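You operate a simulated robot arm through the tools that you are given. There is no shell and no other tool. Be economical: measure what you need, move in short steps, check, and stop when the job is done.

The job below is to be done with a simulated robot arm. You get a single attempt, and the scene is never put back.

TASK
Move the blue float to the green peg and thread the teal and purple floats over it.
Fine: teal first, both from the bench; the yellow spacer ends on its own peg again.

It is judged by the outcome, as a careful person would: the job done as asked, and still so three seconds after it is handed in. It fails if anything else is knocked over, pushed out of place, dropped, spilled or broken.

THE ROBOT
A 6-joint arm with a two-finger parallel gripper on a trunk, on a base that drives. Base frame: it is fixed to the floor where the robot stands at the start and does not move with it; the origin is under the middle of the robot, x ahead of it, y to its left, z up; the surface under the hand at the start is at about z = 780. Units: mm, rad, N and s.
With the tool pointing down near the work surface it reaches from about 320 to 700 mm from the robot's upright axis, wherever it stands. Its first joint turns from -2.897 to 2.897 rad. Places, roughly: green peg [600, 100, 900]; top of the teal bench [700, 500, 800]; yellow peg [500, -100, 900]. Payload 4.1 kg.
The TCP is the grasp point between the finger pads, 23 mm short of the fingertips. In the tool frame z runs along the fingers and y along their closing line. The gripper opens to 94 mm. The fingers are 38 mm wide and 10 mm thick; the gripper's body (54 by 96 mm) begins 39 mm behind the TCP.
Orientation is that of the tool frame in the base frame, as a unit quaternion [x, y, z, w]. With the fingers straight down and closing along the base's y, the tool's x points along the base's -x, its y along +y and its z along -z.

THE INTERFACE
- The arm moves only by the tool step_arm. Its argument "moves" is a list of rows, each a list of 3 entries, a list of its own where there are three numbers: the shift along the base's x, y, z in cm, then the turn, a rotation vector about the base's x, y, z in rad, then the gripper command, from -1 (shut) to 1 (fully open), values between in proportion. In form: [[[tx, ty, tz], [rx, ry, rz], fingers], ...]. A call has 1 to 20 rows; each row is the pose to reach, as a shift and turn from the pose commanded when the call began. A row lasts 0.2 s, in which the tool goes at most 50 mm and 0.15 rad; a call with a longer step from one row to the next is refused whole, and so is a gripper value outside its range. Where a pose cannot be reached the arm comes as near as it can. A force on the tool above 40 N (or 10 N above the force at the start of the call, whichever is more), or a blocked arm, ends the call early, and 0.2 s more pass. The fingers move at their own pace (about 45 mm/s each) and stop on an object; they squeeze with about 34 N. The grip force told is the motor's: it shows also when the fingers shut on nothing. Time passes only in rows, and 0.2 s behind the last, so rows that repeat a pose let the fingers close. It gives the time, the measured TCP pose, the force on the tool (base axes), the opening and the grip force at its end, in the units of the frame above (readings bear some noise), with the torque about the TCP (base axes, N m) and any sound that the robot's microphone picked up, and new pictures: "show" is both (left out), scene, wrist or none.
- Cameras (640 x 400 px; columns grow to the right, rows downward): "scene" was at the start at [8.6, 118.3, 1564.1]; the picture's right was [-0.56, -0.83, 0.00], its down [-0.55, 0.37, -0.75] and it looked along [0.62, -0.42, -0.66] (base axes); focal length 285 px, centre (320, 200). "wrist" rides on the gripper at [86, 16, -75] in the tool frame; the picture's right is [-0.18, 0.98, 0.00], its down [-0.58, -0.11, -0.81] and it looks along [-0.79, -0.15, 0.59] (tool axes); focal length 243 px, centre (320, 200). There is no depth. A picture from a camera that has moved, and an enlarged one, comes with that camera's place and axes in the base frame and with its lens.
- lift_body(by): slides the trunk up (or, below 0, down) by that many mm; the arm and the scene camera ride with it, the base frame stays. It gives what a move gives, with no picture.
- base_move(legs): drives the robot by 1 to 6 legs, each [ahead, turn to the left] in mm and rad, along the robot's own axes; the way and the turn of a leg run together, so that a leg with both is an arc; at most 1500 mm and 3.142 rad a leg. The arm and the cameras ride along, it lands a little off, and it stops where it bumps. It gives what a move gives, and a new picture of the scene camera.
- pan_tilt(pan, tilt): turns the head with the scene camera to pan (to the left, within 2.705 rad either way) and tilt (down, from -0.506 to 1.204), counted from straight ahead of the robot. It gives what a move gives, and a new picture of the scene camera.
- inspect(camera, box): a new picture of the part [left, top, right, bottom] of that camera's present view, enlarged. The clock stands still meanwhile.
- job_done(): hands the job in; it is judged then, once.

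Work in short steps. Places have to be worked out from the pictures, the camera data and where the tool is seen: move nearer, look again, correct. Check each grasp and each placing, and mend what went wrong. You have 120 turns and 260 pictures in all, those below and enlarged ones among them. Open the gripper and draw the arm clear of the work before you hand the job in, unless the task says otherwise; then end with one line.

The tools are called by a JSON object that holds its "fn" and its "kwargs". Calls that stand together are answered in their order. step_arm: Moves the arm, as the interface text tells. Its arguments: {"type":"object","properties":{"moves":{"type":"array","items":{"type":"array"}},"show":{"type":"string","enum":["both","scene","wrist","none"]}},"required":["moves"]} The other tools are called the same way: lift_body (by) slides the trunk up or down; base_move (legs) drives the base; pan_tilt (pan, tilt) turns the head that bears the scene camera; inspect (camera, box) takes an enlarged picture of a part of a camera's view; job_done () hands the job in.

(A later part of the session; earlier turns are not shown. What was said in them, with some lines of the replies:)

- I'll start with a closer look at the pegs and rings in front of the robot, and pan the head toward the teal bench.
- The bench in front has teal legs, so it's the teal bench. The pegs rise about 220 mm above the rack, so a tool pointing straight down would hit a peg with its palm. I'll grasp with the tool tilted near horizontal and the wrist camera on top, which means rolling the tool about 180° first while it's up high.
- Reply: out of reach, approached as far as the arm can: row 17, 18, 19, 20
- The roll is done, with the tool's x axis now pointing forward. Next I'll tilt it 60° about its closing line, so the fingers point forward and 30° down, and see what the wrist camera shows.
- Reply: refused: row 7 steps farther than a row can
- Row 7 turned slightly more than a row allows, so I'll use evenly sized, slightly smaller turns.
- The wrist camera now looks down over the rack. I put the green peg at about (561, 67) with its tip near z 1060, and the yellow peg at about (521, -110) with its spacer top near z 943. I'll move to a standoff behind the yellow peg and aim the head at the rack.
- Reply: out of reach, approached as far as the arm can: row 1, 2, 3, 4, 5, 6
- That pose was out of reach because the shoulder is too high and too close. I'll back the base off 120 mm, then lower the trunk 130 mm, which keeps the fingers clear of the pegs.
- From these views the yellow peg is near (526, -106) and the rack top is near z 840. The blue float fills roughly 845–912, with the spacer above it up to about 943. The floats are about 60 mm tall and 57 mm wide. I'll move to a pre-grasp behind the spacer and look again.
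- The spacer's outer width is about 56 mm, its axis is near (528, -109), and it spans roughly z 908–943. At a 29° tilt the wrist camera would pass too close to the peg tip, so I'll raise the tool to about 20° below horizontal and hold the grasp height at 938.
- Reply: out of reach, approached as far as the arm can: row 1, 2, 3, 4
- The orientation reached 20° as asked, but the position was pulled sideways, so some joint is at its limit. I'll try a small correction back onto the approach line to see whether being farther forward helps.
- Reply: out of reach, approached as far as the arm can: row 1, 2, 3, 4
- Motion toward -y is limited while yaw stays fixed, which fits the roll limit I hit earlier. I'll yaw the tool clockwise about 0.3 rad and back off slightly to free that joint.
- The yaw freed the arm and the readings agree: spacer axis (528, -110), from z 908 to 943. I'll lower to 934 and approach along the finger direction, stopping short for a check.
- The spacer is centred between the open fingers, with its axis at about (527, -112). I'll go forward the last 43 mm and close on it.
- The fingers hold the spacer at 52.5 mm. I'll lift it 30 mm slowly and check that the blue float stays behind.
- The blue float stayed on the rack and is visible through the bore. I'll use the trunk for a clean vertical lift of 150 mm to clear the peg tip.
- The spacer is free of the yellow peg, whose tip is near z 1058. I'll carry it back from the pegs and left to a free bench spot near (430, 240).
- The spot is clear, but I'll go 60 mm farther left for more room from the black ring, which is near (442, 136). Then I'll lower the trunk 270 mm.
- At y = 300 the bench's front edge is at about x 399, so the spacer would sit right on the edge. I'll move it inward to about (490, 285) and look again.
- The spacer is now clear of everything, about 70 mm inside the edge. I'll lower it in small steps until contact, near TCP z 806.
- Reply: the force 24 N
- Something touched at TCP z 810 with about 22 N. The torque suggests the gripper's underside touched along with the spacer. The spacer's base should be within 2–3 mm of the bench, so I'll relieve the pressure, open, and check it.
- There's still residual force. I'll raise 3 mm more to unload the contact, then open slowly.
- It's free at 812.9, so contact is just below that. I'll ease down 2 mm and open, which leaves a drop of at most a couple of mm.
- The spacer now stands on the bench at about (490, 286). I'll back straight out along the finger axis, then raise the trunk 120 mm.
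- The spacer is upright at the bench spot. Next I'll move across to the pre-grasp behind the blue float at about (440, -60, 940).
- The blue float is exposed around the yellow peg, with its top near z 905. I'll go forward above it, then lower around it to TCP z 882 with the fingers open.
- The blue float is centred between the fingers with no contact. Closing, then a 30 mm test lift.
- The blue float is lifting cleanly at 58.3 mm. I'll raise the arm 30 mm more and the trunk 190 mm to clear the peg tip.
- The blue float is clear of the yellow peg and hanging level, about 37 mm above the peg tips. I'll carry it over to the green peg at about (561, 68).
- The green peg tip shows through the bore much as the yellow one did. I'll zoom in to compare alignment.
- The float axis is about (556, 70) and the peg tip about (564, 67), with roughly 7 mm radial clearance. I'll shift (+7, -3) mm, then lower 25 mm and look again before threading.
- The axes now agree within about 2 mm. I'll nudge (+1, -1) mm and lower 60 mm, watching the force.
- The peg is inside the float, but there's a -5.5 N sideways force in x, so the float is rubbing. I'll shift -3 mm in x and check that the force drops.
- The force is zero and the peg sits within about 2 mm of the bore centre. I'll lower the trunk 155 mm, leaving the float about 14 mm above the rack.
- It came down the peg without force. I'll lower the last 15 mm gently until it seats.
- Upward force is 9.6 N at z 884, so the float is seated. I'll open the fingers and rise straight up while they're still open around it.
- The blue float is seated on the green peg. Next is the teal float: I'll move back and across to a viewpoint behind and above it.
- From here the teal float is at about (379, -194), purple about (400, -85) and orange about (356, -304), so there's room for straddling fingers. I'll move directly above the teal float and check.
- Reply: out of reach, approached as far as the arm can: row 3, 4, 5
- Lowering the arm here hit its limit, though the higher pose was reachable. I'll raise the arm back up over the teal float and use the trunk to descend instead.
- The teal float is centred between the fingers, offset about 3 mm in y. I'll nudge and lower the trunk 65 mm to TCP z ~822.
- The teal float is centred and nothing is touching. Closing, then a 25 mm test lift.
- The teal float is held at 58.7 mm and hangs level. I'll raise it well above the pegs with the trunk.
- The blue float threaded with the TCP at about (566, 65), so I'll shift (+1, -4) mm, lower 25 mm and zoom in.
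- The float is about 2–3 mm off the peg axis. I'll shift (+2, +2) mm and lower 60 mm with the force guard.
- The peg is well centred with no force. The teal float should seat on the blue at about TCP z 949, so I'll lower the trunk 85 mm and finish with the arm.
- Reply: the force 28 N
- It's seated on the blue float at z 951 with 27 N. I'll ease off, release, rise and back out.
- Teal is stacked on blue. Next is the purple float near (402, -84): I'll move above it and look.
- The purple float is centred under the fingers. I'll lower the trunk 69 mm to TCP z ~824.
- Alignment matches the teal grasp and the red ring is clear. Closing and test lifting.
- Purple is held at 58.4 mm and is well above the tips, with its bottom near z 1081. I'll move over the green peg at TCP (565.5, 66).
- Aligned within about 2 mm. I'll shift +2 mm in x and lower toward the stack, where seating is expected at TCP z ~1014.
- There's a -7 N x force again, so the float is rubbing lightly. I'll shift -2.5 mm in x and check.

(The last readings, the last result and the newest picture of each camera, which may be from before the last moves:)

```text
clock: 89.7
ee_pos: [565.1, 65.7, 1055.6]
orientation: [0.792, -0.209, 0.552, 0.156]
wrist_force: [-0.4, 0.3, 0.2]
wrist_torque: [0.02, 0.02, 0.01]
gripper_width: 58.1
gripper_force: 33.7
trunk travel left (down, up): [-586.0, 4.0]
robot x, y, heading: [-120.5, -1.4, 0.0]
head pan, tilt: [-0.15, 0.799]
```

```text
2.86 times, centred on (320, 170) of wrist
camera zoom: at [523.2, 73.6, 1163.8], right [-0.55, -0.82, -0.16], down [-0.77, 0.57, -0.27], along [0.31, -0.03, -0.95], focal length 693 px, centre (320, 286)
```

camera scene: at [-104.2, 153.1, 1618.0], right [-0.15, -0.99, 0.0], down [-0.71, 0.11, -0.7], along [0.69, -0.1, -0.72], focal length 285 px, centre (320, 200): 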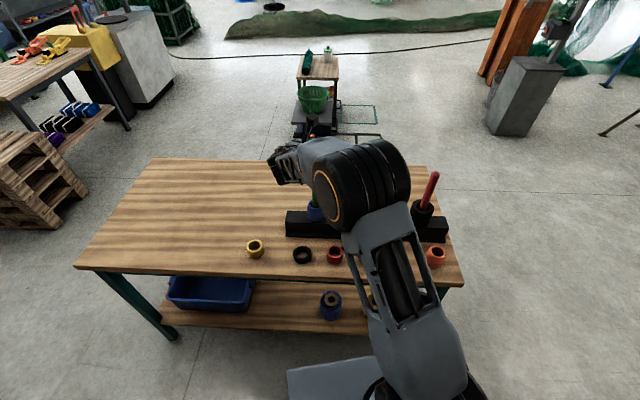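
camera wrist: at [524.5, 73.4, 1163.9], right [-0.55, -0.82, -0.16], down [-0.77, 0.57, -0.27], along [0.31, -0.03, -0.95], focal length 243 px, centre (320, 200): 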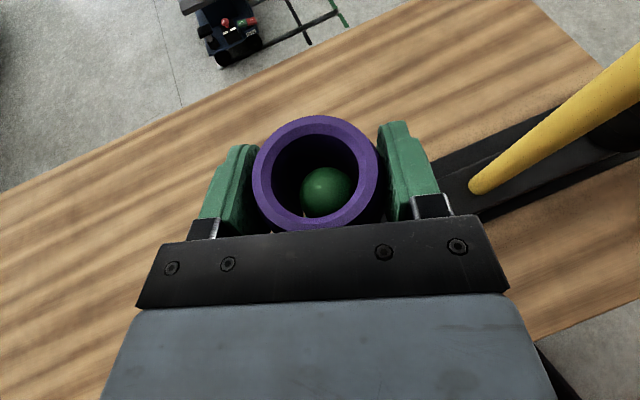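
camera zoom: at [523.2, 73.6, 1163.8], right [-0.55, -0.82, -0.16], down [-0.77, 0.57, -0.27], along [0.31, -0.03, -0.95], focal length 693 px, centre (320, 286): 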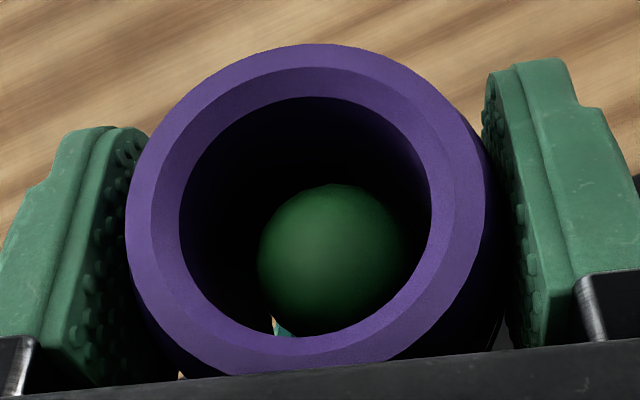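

The force is gone and the peg is centred. I'll lower until purple seats on teal.

{"fn": "step_arm", "kwargs": {"moves": [[[0, 0, -1], [0, 0, 0], -1], [[0, 0, -2], [0, 0, 0], -1], [[0, 0, -2.8], [0, 0, 0], -1], [[0, 0, -3.3], [0, 0, 0], -1], [[0, 0, -3.7], [0, 0, 0], -1], [[0, 0, -4], [0, 0, 0], -1], [[0, 0, -4.2], [0, 0, 0], -1], [[0, 0, -4.4], [0, 0, 0], -1], [[0, 0, -4.4], [0, 0, 0], -1]], "show": "wrist"}}

```text
clock: 91.7
ee_pos: [563.8, 65.9, 1014.7]
orientation: [0.791, -0.21, 0.553, 0.155]
wrist_force: [4.4, 0.7, 27.8]
wrist_torque: [0.02, -0.06, 0.05]
gripper_width: 58.1
gripper_force: 33.6
trunk travel left (down, up): [-586.0, 4.0]
robot x, y, heading: [-125.3, -4.5, -0.001]
head pan, tilt: [-0.15, 0.799]
camera wrist: at [521.8, 73.8, 1123.0], right [-0.55, -0.82, -0.16], down [-0.77, 0.57, -0.28], along [0.32, -0.03, -0.95], focal length 243 px, centre (320, 200)
```

wrist: 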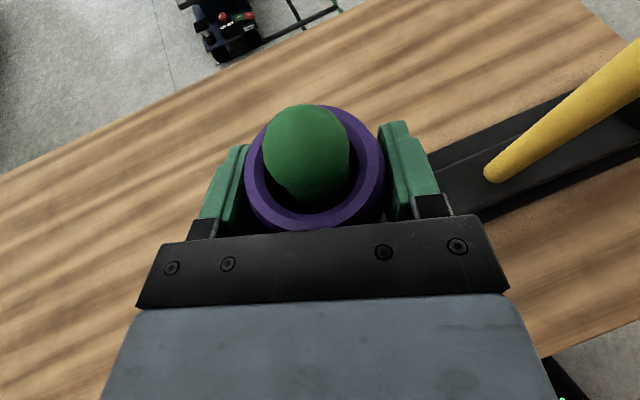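

Purple is seated at z 1014.7, as expected. I'll ease off, release, rise and back out.

{"fn": "step_arm", "kwargs": {"moves": [[[0, 0, 0.3], [0, 0, 0], -1], [[0, 0, 0.3], [0, 0, 0], 0.4], [[0, 0, 0.3], [0, 0, 0], 0.7], [[0, 0, 0.3], [0, 0, 0], 1], [[0, 0, 0.3], [0, 0, 0], 1], [[0, 0, 2.5], [0, 0, 0], 1], [[0, 0, 4.8], [0, 0, 0], 1], [[-3, 1.8, 4.8], [0, 0, 0], 1], [[-6, 3.5, 4.8], [0, 0, 0], 1], [[-9, 5.2, 4.8], [0, 0, 0], 1], [[-11, 8, 4.8], [0, 0, 0], 1], [[-11, 8, 4.8], [0, 0, 0], 1]], "show": "both"}}

```text
clock: 94.3
ee_pos: [455.3, 145.6, 1058.3]
orientation: [0.792, -0.211, 0.551, 0.157]
wrist_force: [0.0, 0.5, 0.5]
wrist_torque: [-0.03, 0.02, -0.03]
gripper_width: 94.2
gripper_force: 0.1
trunk travel left (down, up): [-586.0, 4.0]
robot x, y, heading: [-126.3, -1.4, -0.003]
head pan, tilt: [-0.15, 0.799]
camera scene: at [-104.1, 153.2, 1619.0], right [-0.15, -0.99, 0.0], down [-0.71, 0.11, -0.7], along [0.69, -0.1, -0.72], focal length 285 px, centre (320, 200)
camera wrist: at [413.0, 153.9, 1167.4], right [-0.55, -0.82, -0.16], down [-0.77, 0.57, -0.27], along [0.31, -0.03, -0.95], focal length 243 px, centre (320, 200)
```

scene: 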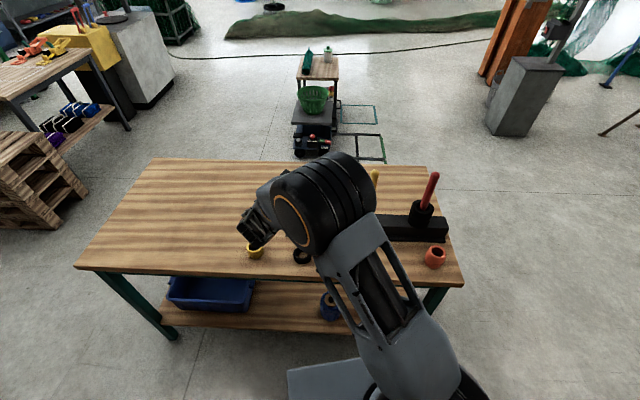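
wrist: 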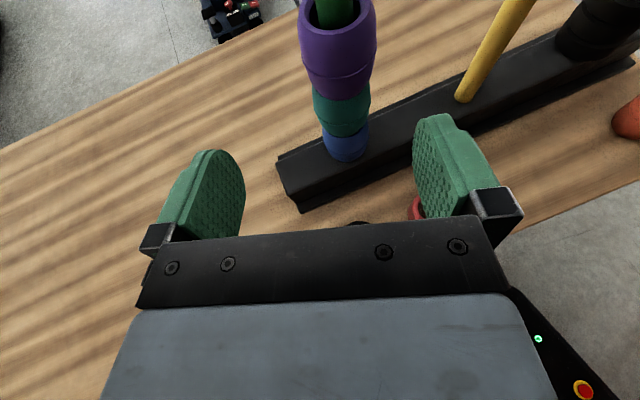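

All three floats are stacked in order: blue, teal, purple. Now the yellow spacer at about (490, 286): I'll move above it.

{"fn": "step_arm", "kwargs": {"moves": [[[0, 4, 1], [0, 0, 0], 1], [[0, 8, 3], [0, 0, 0], 1], [[1.5, 12, 5], [0, 0, 0], 1], [[3.5, 14, 6], [0, 0, 0], 1], [[3.5, 14, 6], [0, 0, 0], 1]], "show": "none"}}

{"fn": "lift_body", "kwargs": {"by": -240}}

{"fn": "inspect", "kwargs": {"camera": "wrist", "box": [0, 0, 640, 400]}}

```text
clock: 95.5
ee_pos: [490.0, 286.9, 1120.7]
orientation: [0.793, -0.209, 0.551, 0.156]
wrist_force: [0.4, -0.2, 0.7]
wrist_torque: [0.0, -0.01, -0.02]
gripper_width: 94.2
gripper_force: 0.0
trunk travel left (down, up): [-586.0, 4.0]
robot x, y, heading: [-117.8, -4.6, -0.002]
head pan, tilt: [-0.15, 0.799]
```

```text
clock: 98.0
ee_pos: [491.0, 286.6, 881.5]
orientation: [0.792, -0.209, 0.551, 0.156]
wrist_force: [0.5, 0.7, -0.1]
wrist_torque: [-0.04, 0.03, 0.02]
gripper_width: 94.1
gripper_force: 0.0
trunk travel left (down, up): [-346.0, 244.0]
robot x, y, heading: [-122.5, -3.7, 0.001]
head pan, tilt: [-0.15, 0.799]
```

```text
1.00 times, centred on (320, 200) of wrist (not enlarged: the box is as wide or as high as the picture)
camera zoom: at [448.9, 294.7, 988.5], right [-0.55, -0.82, -0.16], down [-0.77, 0.57, -0.27], along [0.31, -0.03, -0.95], focal length 243 px, centre (320, 200)
```

zoom: 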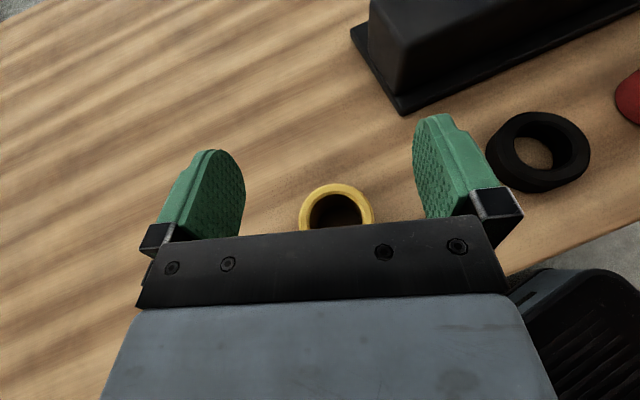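

The spacer is centred between the fingers. I'll lower the trunk 65 mm to TCP z ~816, just above the earlier contact height.

{"fn": "lift_body", "kwargs": {"by": -65}}

{"fn": "step_arm", "kwargs": {"moves": [[[0, 0, 0], [0, 0, 0], 0.4], [[0, 0, 0], [0, 0, 0], 0], [[0, 0, 0], [0, 0, 0], -0.4], [[0, 0, 0], [0, 0, 0], -1], [[0, 0, 0], [0, 0, 0], -1], [[0, 0, 0], [0, 0, 0], -1]], "show": "wrist"}}

```text
clock: 99.0
ee_pos: [490.2, 286.7, 816.1]
orientation: [0.792, -0.209, 0.551, 0.156]
wrist_force: [-0.5, -0.4, 0.2]
wrist_torque: [0.02, -0.02, 0.01]
gripper_width: 94.1
gripper_force: 0.2
trunk travel left (down, up): [-281.0, 309.0]
robot x, y, heading: [-120.4, -3.1, 0.003]
head pan, tilt: [-0.15, 0.799]
```

```text
clock: 100.5
ee_pos: [490.5, 285.7, 816.6]
orientation: [0.793, -0.209, 0.551, 0.156]
wrist_force: [0.3, 0.0, 1.2]
wrist_torque: [0.02, -0.06, 0.01]
gripper_width: 52.4
gripper_force: 34.3
trunk travel left (down, up): [-281.0, 309.0]
robot x, y, heading: [-124.2, -3.4, 0.004]
head pan, tilt: [-0.15, 0.799]
camera wrist: at [448.9, 294.7, 923.5], right [-0.55, -0.82, -0.16], down [-0.77, 0.57, -0.27], along [0.31, -0.03, -0.95], focal length 243 px, centre (320, 200)
```

wrist: 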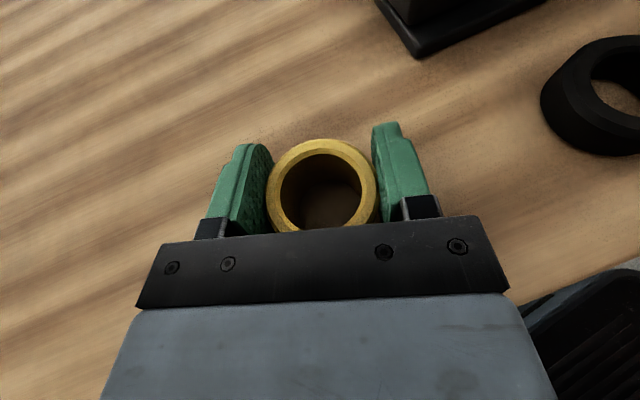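

The spacer is held at 52.4 mm. I'll lift 305 mm with the trunk and check the hold.

{"fn": "lift_body", "kwargs": {"by": 305}}

{"fn": "step_arm", "kwargs": {"moves": [[[-2, -1, 0.3], [0, 0, 0], -1], [[-5, -4, 0.6], [0, 0, 0], -1], [[-8, -7.5, 0.8], [0, 0, 0], -1], [[-9, -11.5, 0.8], [0, 0, 0], -1], [[-9, -15.5, 0.8], [0, 0, 0], -1], [[-9, -19.5, 0.8], [0, 0, 0], -1], [[-9, -23.5, 0.8], [0, 0, 0], -1], [[-8, -27.5, 0.8], [0, 0, 0], -1], [[-6, -31, 0.8], [0, 0, 0], -1], [[-3, -34, 0.8], [0, 0, 0], -1], [[0, -36.5, 0.8], [0, 0, 0], -1], [[2, -38.2, 0.8], [0, 0, 0], -1], [[3.5, -39.6, 0.8], [0, 0, 0], -1], [[3.5, -39.6, 0.8], [0, 0, 0], -1]], "show": "both"}}

{"fn": "inspect", "kwargs": {"camera": "wrist", "box": [240, 100, 400, 240]}}

```text
clock: 103.5
ee_pos: [491.5, 286.7, 1120.1]
orientation: [0.792, -0.209, 0.552, 0.156]
wrist_force: [0.5, 0.6, -0.3]
wrist_torque: [0.05, 0.02, 0.0]
gripper_width: 52.4
gripper_force: 33.8
trunk travel left (down, up): [-586.0, 4.0]
robot x, y, heading: [-119.8, -1.2, -0.001]
head pan, tilt: [-0.15, 0.799]
```

```text
clock: 106.5
ee_pos: [526.1, -109.8, 1127.7]
orientation: [0.792, -0.209, 0.552, 0.156]
wrist_force: [0.5, 0.1, 0.1]
wrist_torque: [0.03, 0.03, 0.02]
gripper_width: 52.2
gripper_force: 33.9
trunk travel left (down, up): [-586.0, 4.0]
robot x, y, heading: [-124.3, -3.8, -0.002]
head pan, tilt: [-0.15, 0.799]
camera scene: at [-104.1, 153.0, 1619.0], right [-0.15, -0.99, 0.0], down [-0.71, 0.11, -0.7], along [0.69, -0.1, -0.72], focal length 285 px, centre (320, 200)
camera wrist: at [485.2, -101.4, 1236.1], right [-0.55, -0.82, -0.16], down [-0.77, 0.57, -0.27], along [0.31, -0.03, -0.95], focal length 243 px, centre (320, 200)
```

scene: 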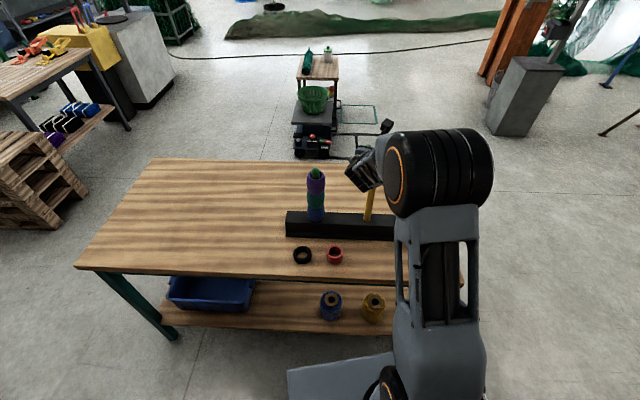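
wrist: 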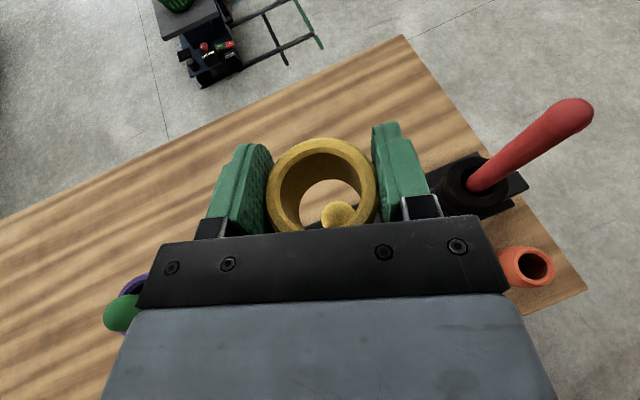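

```text
2.86 times, centred on (320, 170) of wrist
camera zoom: at [485.2, -101.4, 1236.1], right [-0.55, -0.82, -0.16], down [-0.77, 0.57, -0.27], along [0.31, -0.03, -0.95], focal length 693 px, centre (320, 286)
```

zoom: 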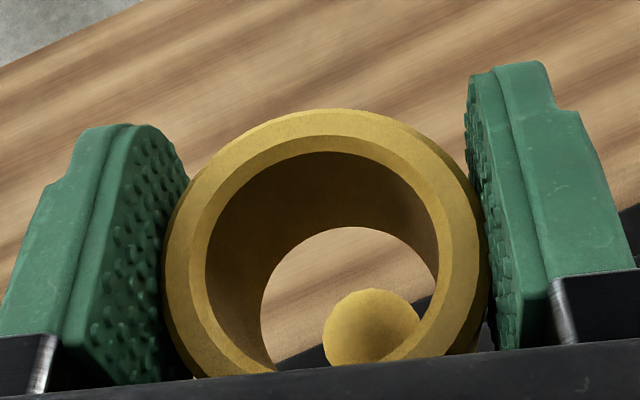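

The spacer axis is about (525, -108) and the peg about (528, -110.5). I'll shift (+2.5, -2.5) mm, lower 55 mm with the guard and check.

{"fn": "step_arm", "kwargs": {"moves": [[[0.25, -0.25, 0], [0, 0, 0], -1], [[0.25, -0.25, -1], [0, 0, 0], -1], [[0.25, -0.25, -2], [0, 0, 0], -1], [[0.25, -0.25, -3], [0, 0, 0], -1], [[0.25, -0.25, -4], [0, 0, 0], -1], [[0.25, -0.25, -5.5], [0, 0, 0], -1], [[0.25, -0.25, -5.5], [0, 0, 0], -1]], "show": "none"}}

{"fn": "inspect", "kwargs": {"camera": "wrist", "box": [240, 100, 400, 240]}}

```text
clock: 108.1
ee_pos: [529.8, -111.9, 1072.9]
orientation: [0.792, -0.209, 0.552, 0.156]
wrist_force: [0.5, 0.2, -0.4]
wrist_torque: [-0.02, -0.03, 0.0]
gripper_width: 52.4
gripper_force: 33.5
trunk travel left (down, up): [-586.0, 4.0]
robot x, y, heading: [-124.2, 0.4, 0.004]
head pan, tilt: [-0.15, 0.799]
```

```text
2.86 times, centred on (320, 170) of wrist
camera zoom: at [487.3, -103.5, 1180.7], right [-0.55, -0.82, -0.16], down [-0.77, 0.57, -0.27], along [0.31, -0.03, -0.95], focal length 693 px, centre (320, 286)
```

zoom: 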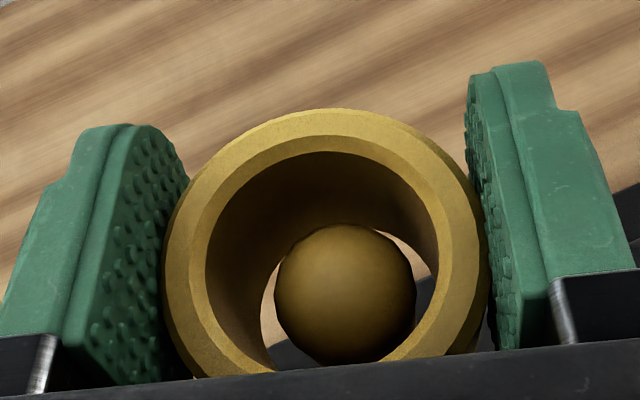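

The peg is inside the bore and no force shows. I'll centre (+2, -1.5) mm, then lower the trunk 175 mm, since seating is expected at TCP z ~879.

{"fn": "step_arm", "kwargs": {"moves": [[[0.2, -0.15, 0], [0, 0, 0], -1], [[0.2, -0.15, -1], [0, 0, 0], -1], [[0.2, -0.15, -1], [0, 0, 0], -1]], "show": "none"}}

{"fn": "inspect", "kwargs": {"camera": "wrist", "box": [240, 100, 400, 240]}}

```text
clock: 108.9
ee_pos: [530.3, -114.3, 1063.0]
orientation: [0.792, -0.21, 0.551, 0.157]
wrist_force: [-0.7, 0.0, -0.2]
wrist_torque: [0.0, -0.02, -0.01]
gripper_width: 52.6
gripper_force: 34.0
trunk travel left (down, up): [-586.0, 4.0]
robot x, y, heading: [-121.3, -0.7, 0.002]
head pan, tilt: [-0.15, 0.799]
```

```text
2.86 times, centred on (320, 170) of wrist
camera zoom: at [488.7, -105.3, 1171.6], right [-0.55, -0.82, -0.16], down [-0.77, 0.57, -0.27], along [0.31, -0.03, -0.95], focal length 693 px, centre (320, 286)
```

zoom: 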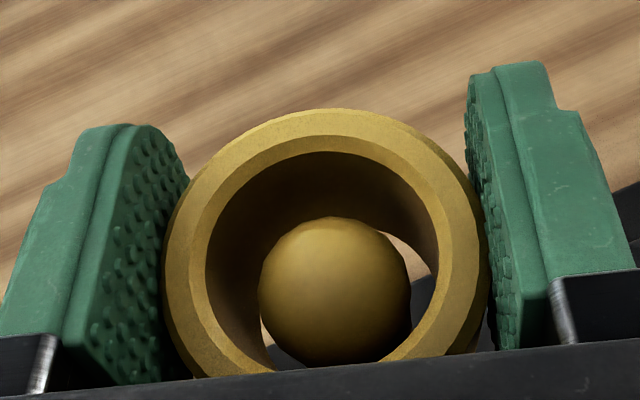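

The tip is now centred within 2 mm. Lowering the trunk 163 mm.

{"fn": "lift_body", "kwargs": {"by": -163}}

{"fn": "step_arm", "kwargs": {"moves": [[[0, 0, -0.7], [0, 0, 0], -1], [[0, 0, -1.2], [0, 0, 0], -1], [[0, 0, -1.6], [0, 0, 0], -1], [[0, 0, -1.9], [0, 0, 0], -1], [[0, 0, -2.2], [0, 0, 0], -1], [[0, 0, -2.4], [0, 0, 0], -1], [[0, 0, -2.4], [0, 0, 0], -1]], "show": "wrist"}}

```text
clock: 110.8
ee_pos: [530.6, -113.3, 900.5]
orientation: [0.792, -0.21, 0.551, 0.157]
wrist_force: [0.1, -0.2, -0.8]
wrist_torque: [0.01, 0.04, -0.01]
gripper_width: 52.5
gripper_force: 33.9
trunk travel left (down, up): [-423.0, 167.0]
robot x, y, heading: [-125.6, -5.1, -0.001]
head pan, tilt: [-0.15, 0.799]
```

```text
clock: 112.3
ee_pos: [529.6, -112.9, 879.6]
orientation: [0.79, -0.21, 0.555, 0.156]
wrist_force: [2.6, -1.6, 19.6]
wrist_torque: [0.49, 0.03, -0.04]
gripper_width: 52.3
gripper_force: 33.5
trunk travel left (down, up): [-423.0, 167.0]
robot x, y, heading: [-123.1, 0.3, 0.001]
head pan, tilt: [-0.15, 0.799]
camera wrist: at [487.3, -104.8, 988.0], right [-0.55, -0.82, -0.16], down [-0.77, 0.57, -0.28], along [0.32, -0.03, -0.95], focal length 243 px, centre (320, 200)
```

wrist: 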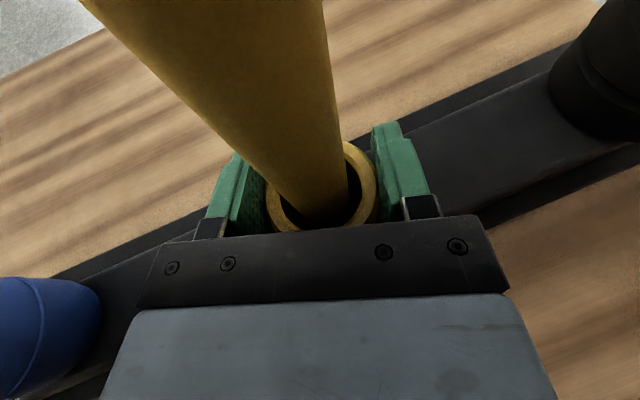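

The spacer seated at z 879.6, as predicted. I'll ease off, release, rise and withdraw well clear.

{"fn": "step_arm", "kwargs": {"moves": [[[0, 0, 0.2], [0, 0, 0], -1], [[0, 0, 0.2], [0, 0, 0], 0.4], [[0, 0, 0.2], [0, 0, 0], 0.7], [[0, 0, 0.2], [0, 0, 0], 1], [[0, 0, 0.2], [0, 0, 0], 1], [[0, 0, 2.5], [0, 0, 0], 1], [[0, 0, 5], [0, 0, 0], 1], [[-3, 1.8, 6], [0, 0, 0], 1], [[-6, 3.5, 6], [0, 0, 0], 1], [[-9, 5.2, 6], [0, 0, 0], 1], [[-13, 7, 7], [0, 0, 0], 1], [[-15, 7, 9], [0, 0, 0], 1], [[-15, 7, 9], [0, 0, 0], 1]], "show": "both"}}

{"fn": "lift_body", "kwargs": {"by": 160}}

{"fn": "inspect", "kwargs": {"camera": "wrist", "box": [0, 0, 640, 400]}}

```text
clock: 115.2
ee_pos: [380.0, -42.6, 967.6]
orientation: [0.792, -0.209, 0.552, 0.156]
wrist_force: [-0.2, 0.5, -0.2]
wrist_torque: [0.03, 0.0, 0.03]
gripper_width: 93.9
gripper_force: 0.1
trunk travel left (down, up): [-423.0, 167.0]
robot x, y, heading: [-122.6, -2.0, -0.001]
head pan, tilt: [-0.15, 0.799]
camera scene: at [-104.5, 152.9, 1456.0], right [-0.15, -0.99, 0.0], down [-0.71, 0.11, -0.7], along [0.69, -0.1, -0.72], focal length 285 px, centre (320, 200)
camera wrist: at [338.1, -34.7, 1075.4], right [-0.55, -0.82, -0.16], down [-0.77, 0.57, -0.27], along [0.31, -0.03, -0.95], focal length 243 px, centre (320, 200)
```

scene: 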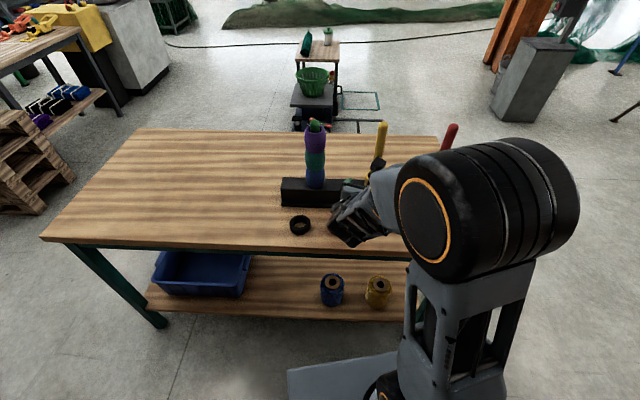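
wrist: 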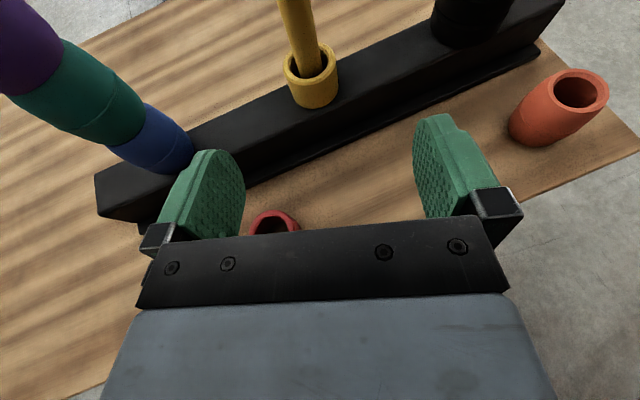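

```text
clock: 117.0
ee_pos: [380.1, -41.6, 1127.0]
orientation: [0.792, -0.209, 0.552, 0.156]
wrist_force: [0.3, 0.4, -0.3]
wrist_torque: [0.01, -0.01, 0.01]
gripper_width: 94.0
gripper_force: 0.1
trunk travel left (down, up): [-583.0, 7.0]
robot x, y, heading: [-122.0, -2.8, -0.002]
head pan, tilt: [-0.15, 0.799]
```

```text
1.00 times, centred on (320, 200) of wrist (not enlarged: the box is as wide or as high as the picture)
camera zoom: at [338.6, -34.6, 1235.2], right [-0.55, -0.82, -0.16], down [-0.77, 0.57, -0.27], along [0.31, -0.03, -0.95], focal length 243 px, centre (320, 200)
```

zoom: 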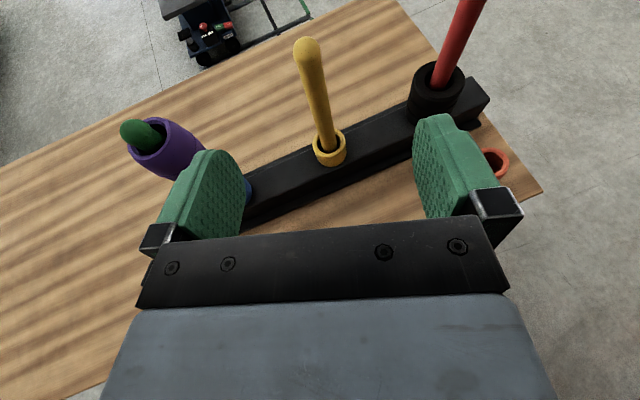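

Everything is in place: blue, teal and purple are stacked on the green peg, the spacer is back on the yellow peg, the other rings stand where they were, and the arm is clear. Handing in.

{"fn": "job_done", "kwargs": {}}

```text
The job is handed in.
```

The blue float is on the green peg with teal and then purple threaded over it, the yellow spacer is back on the yellow peg, and the arm is open and clear.
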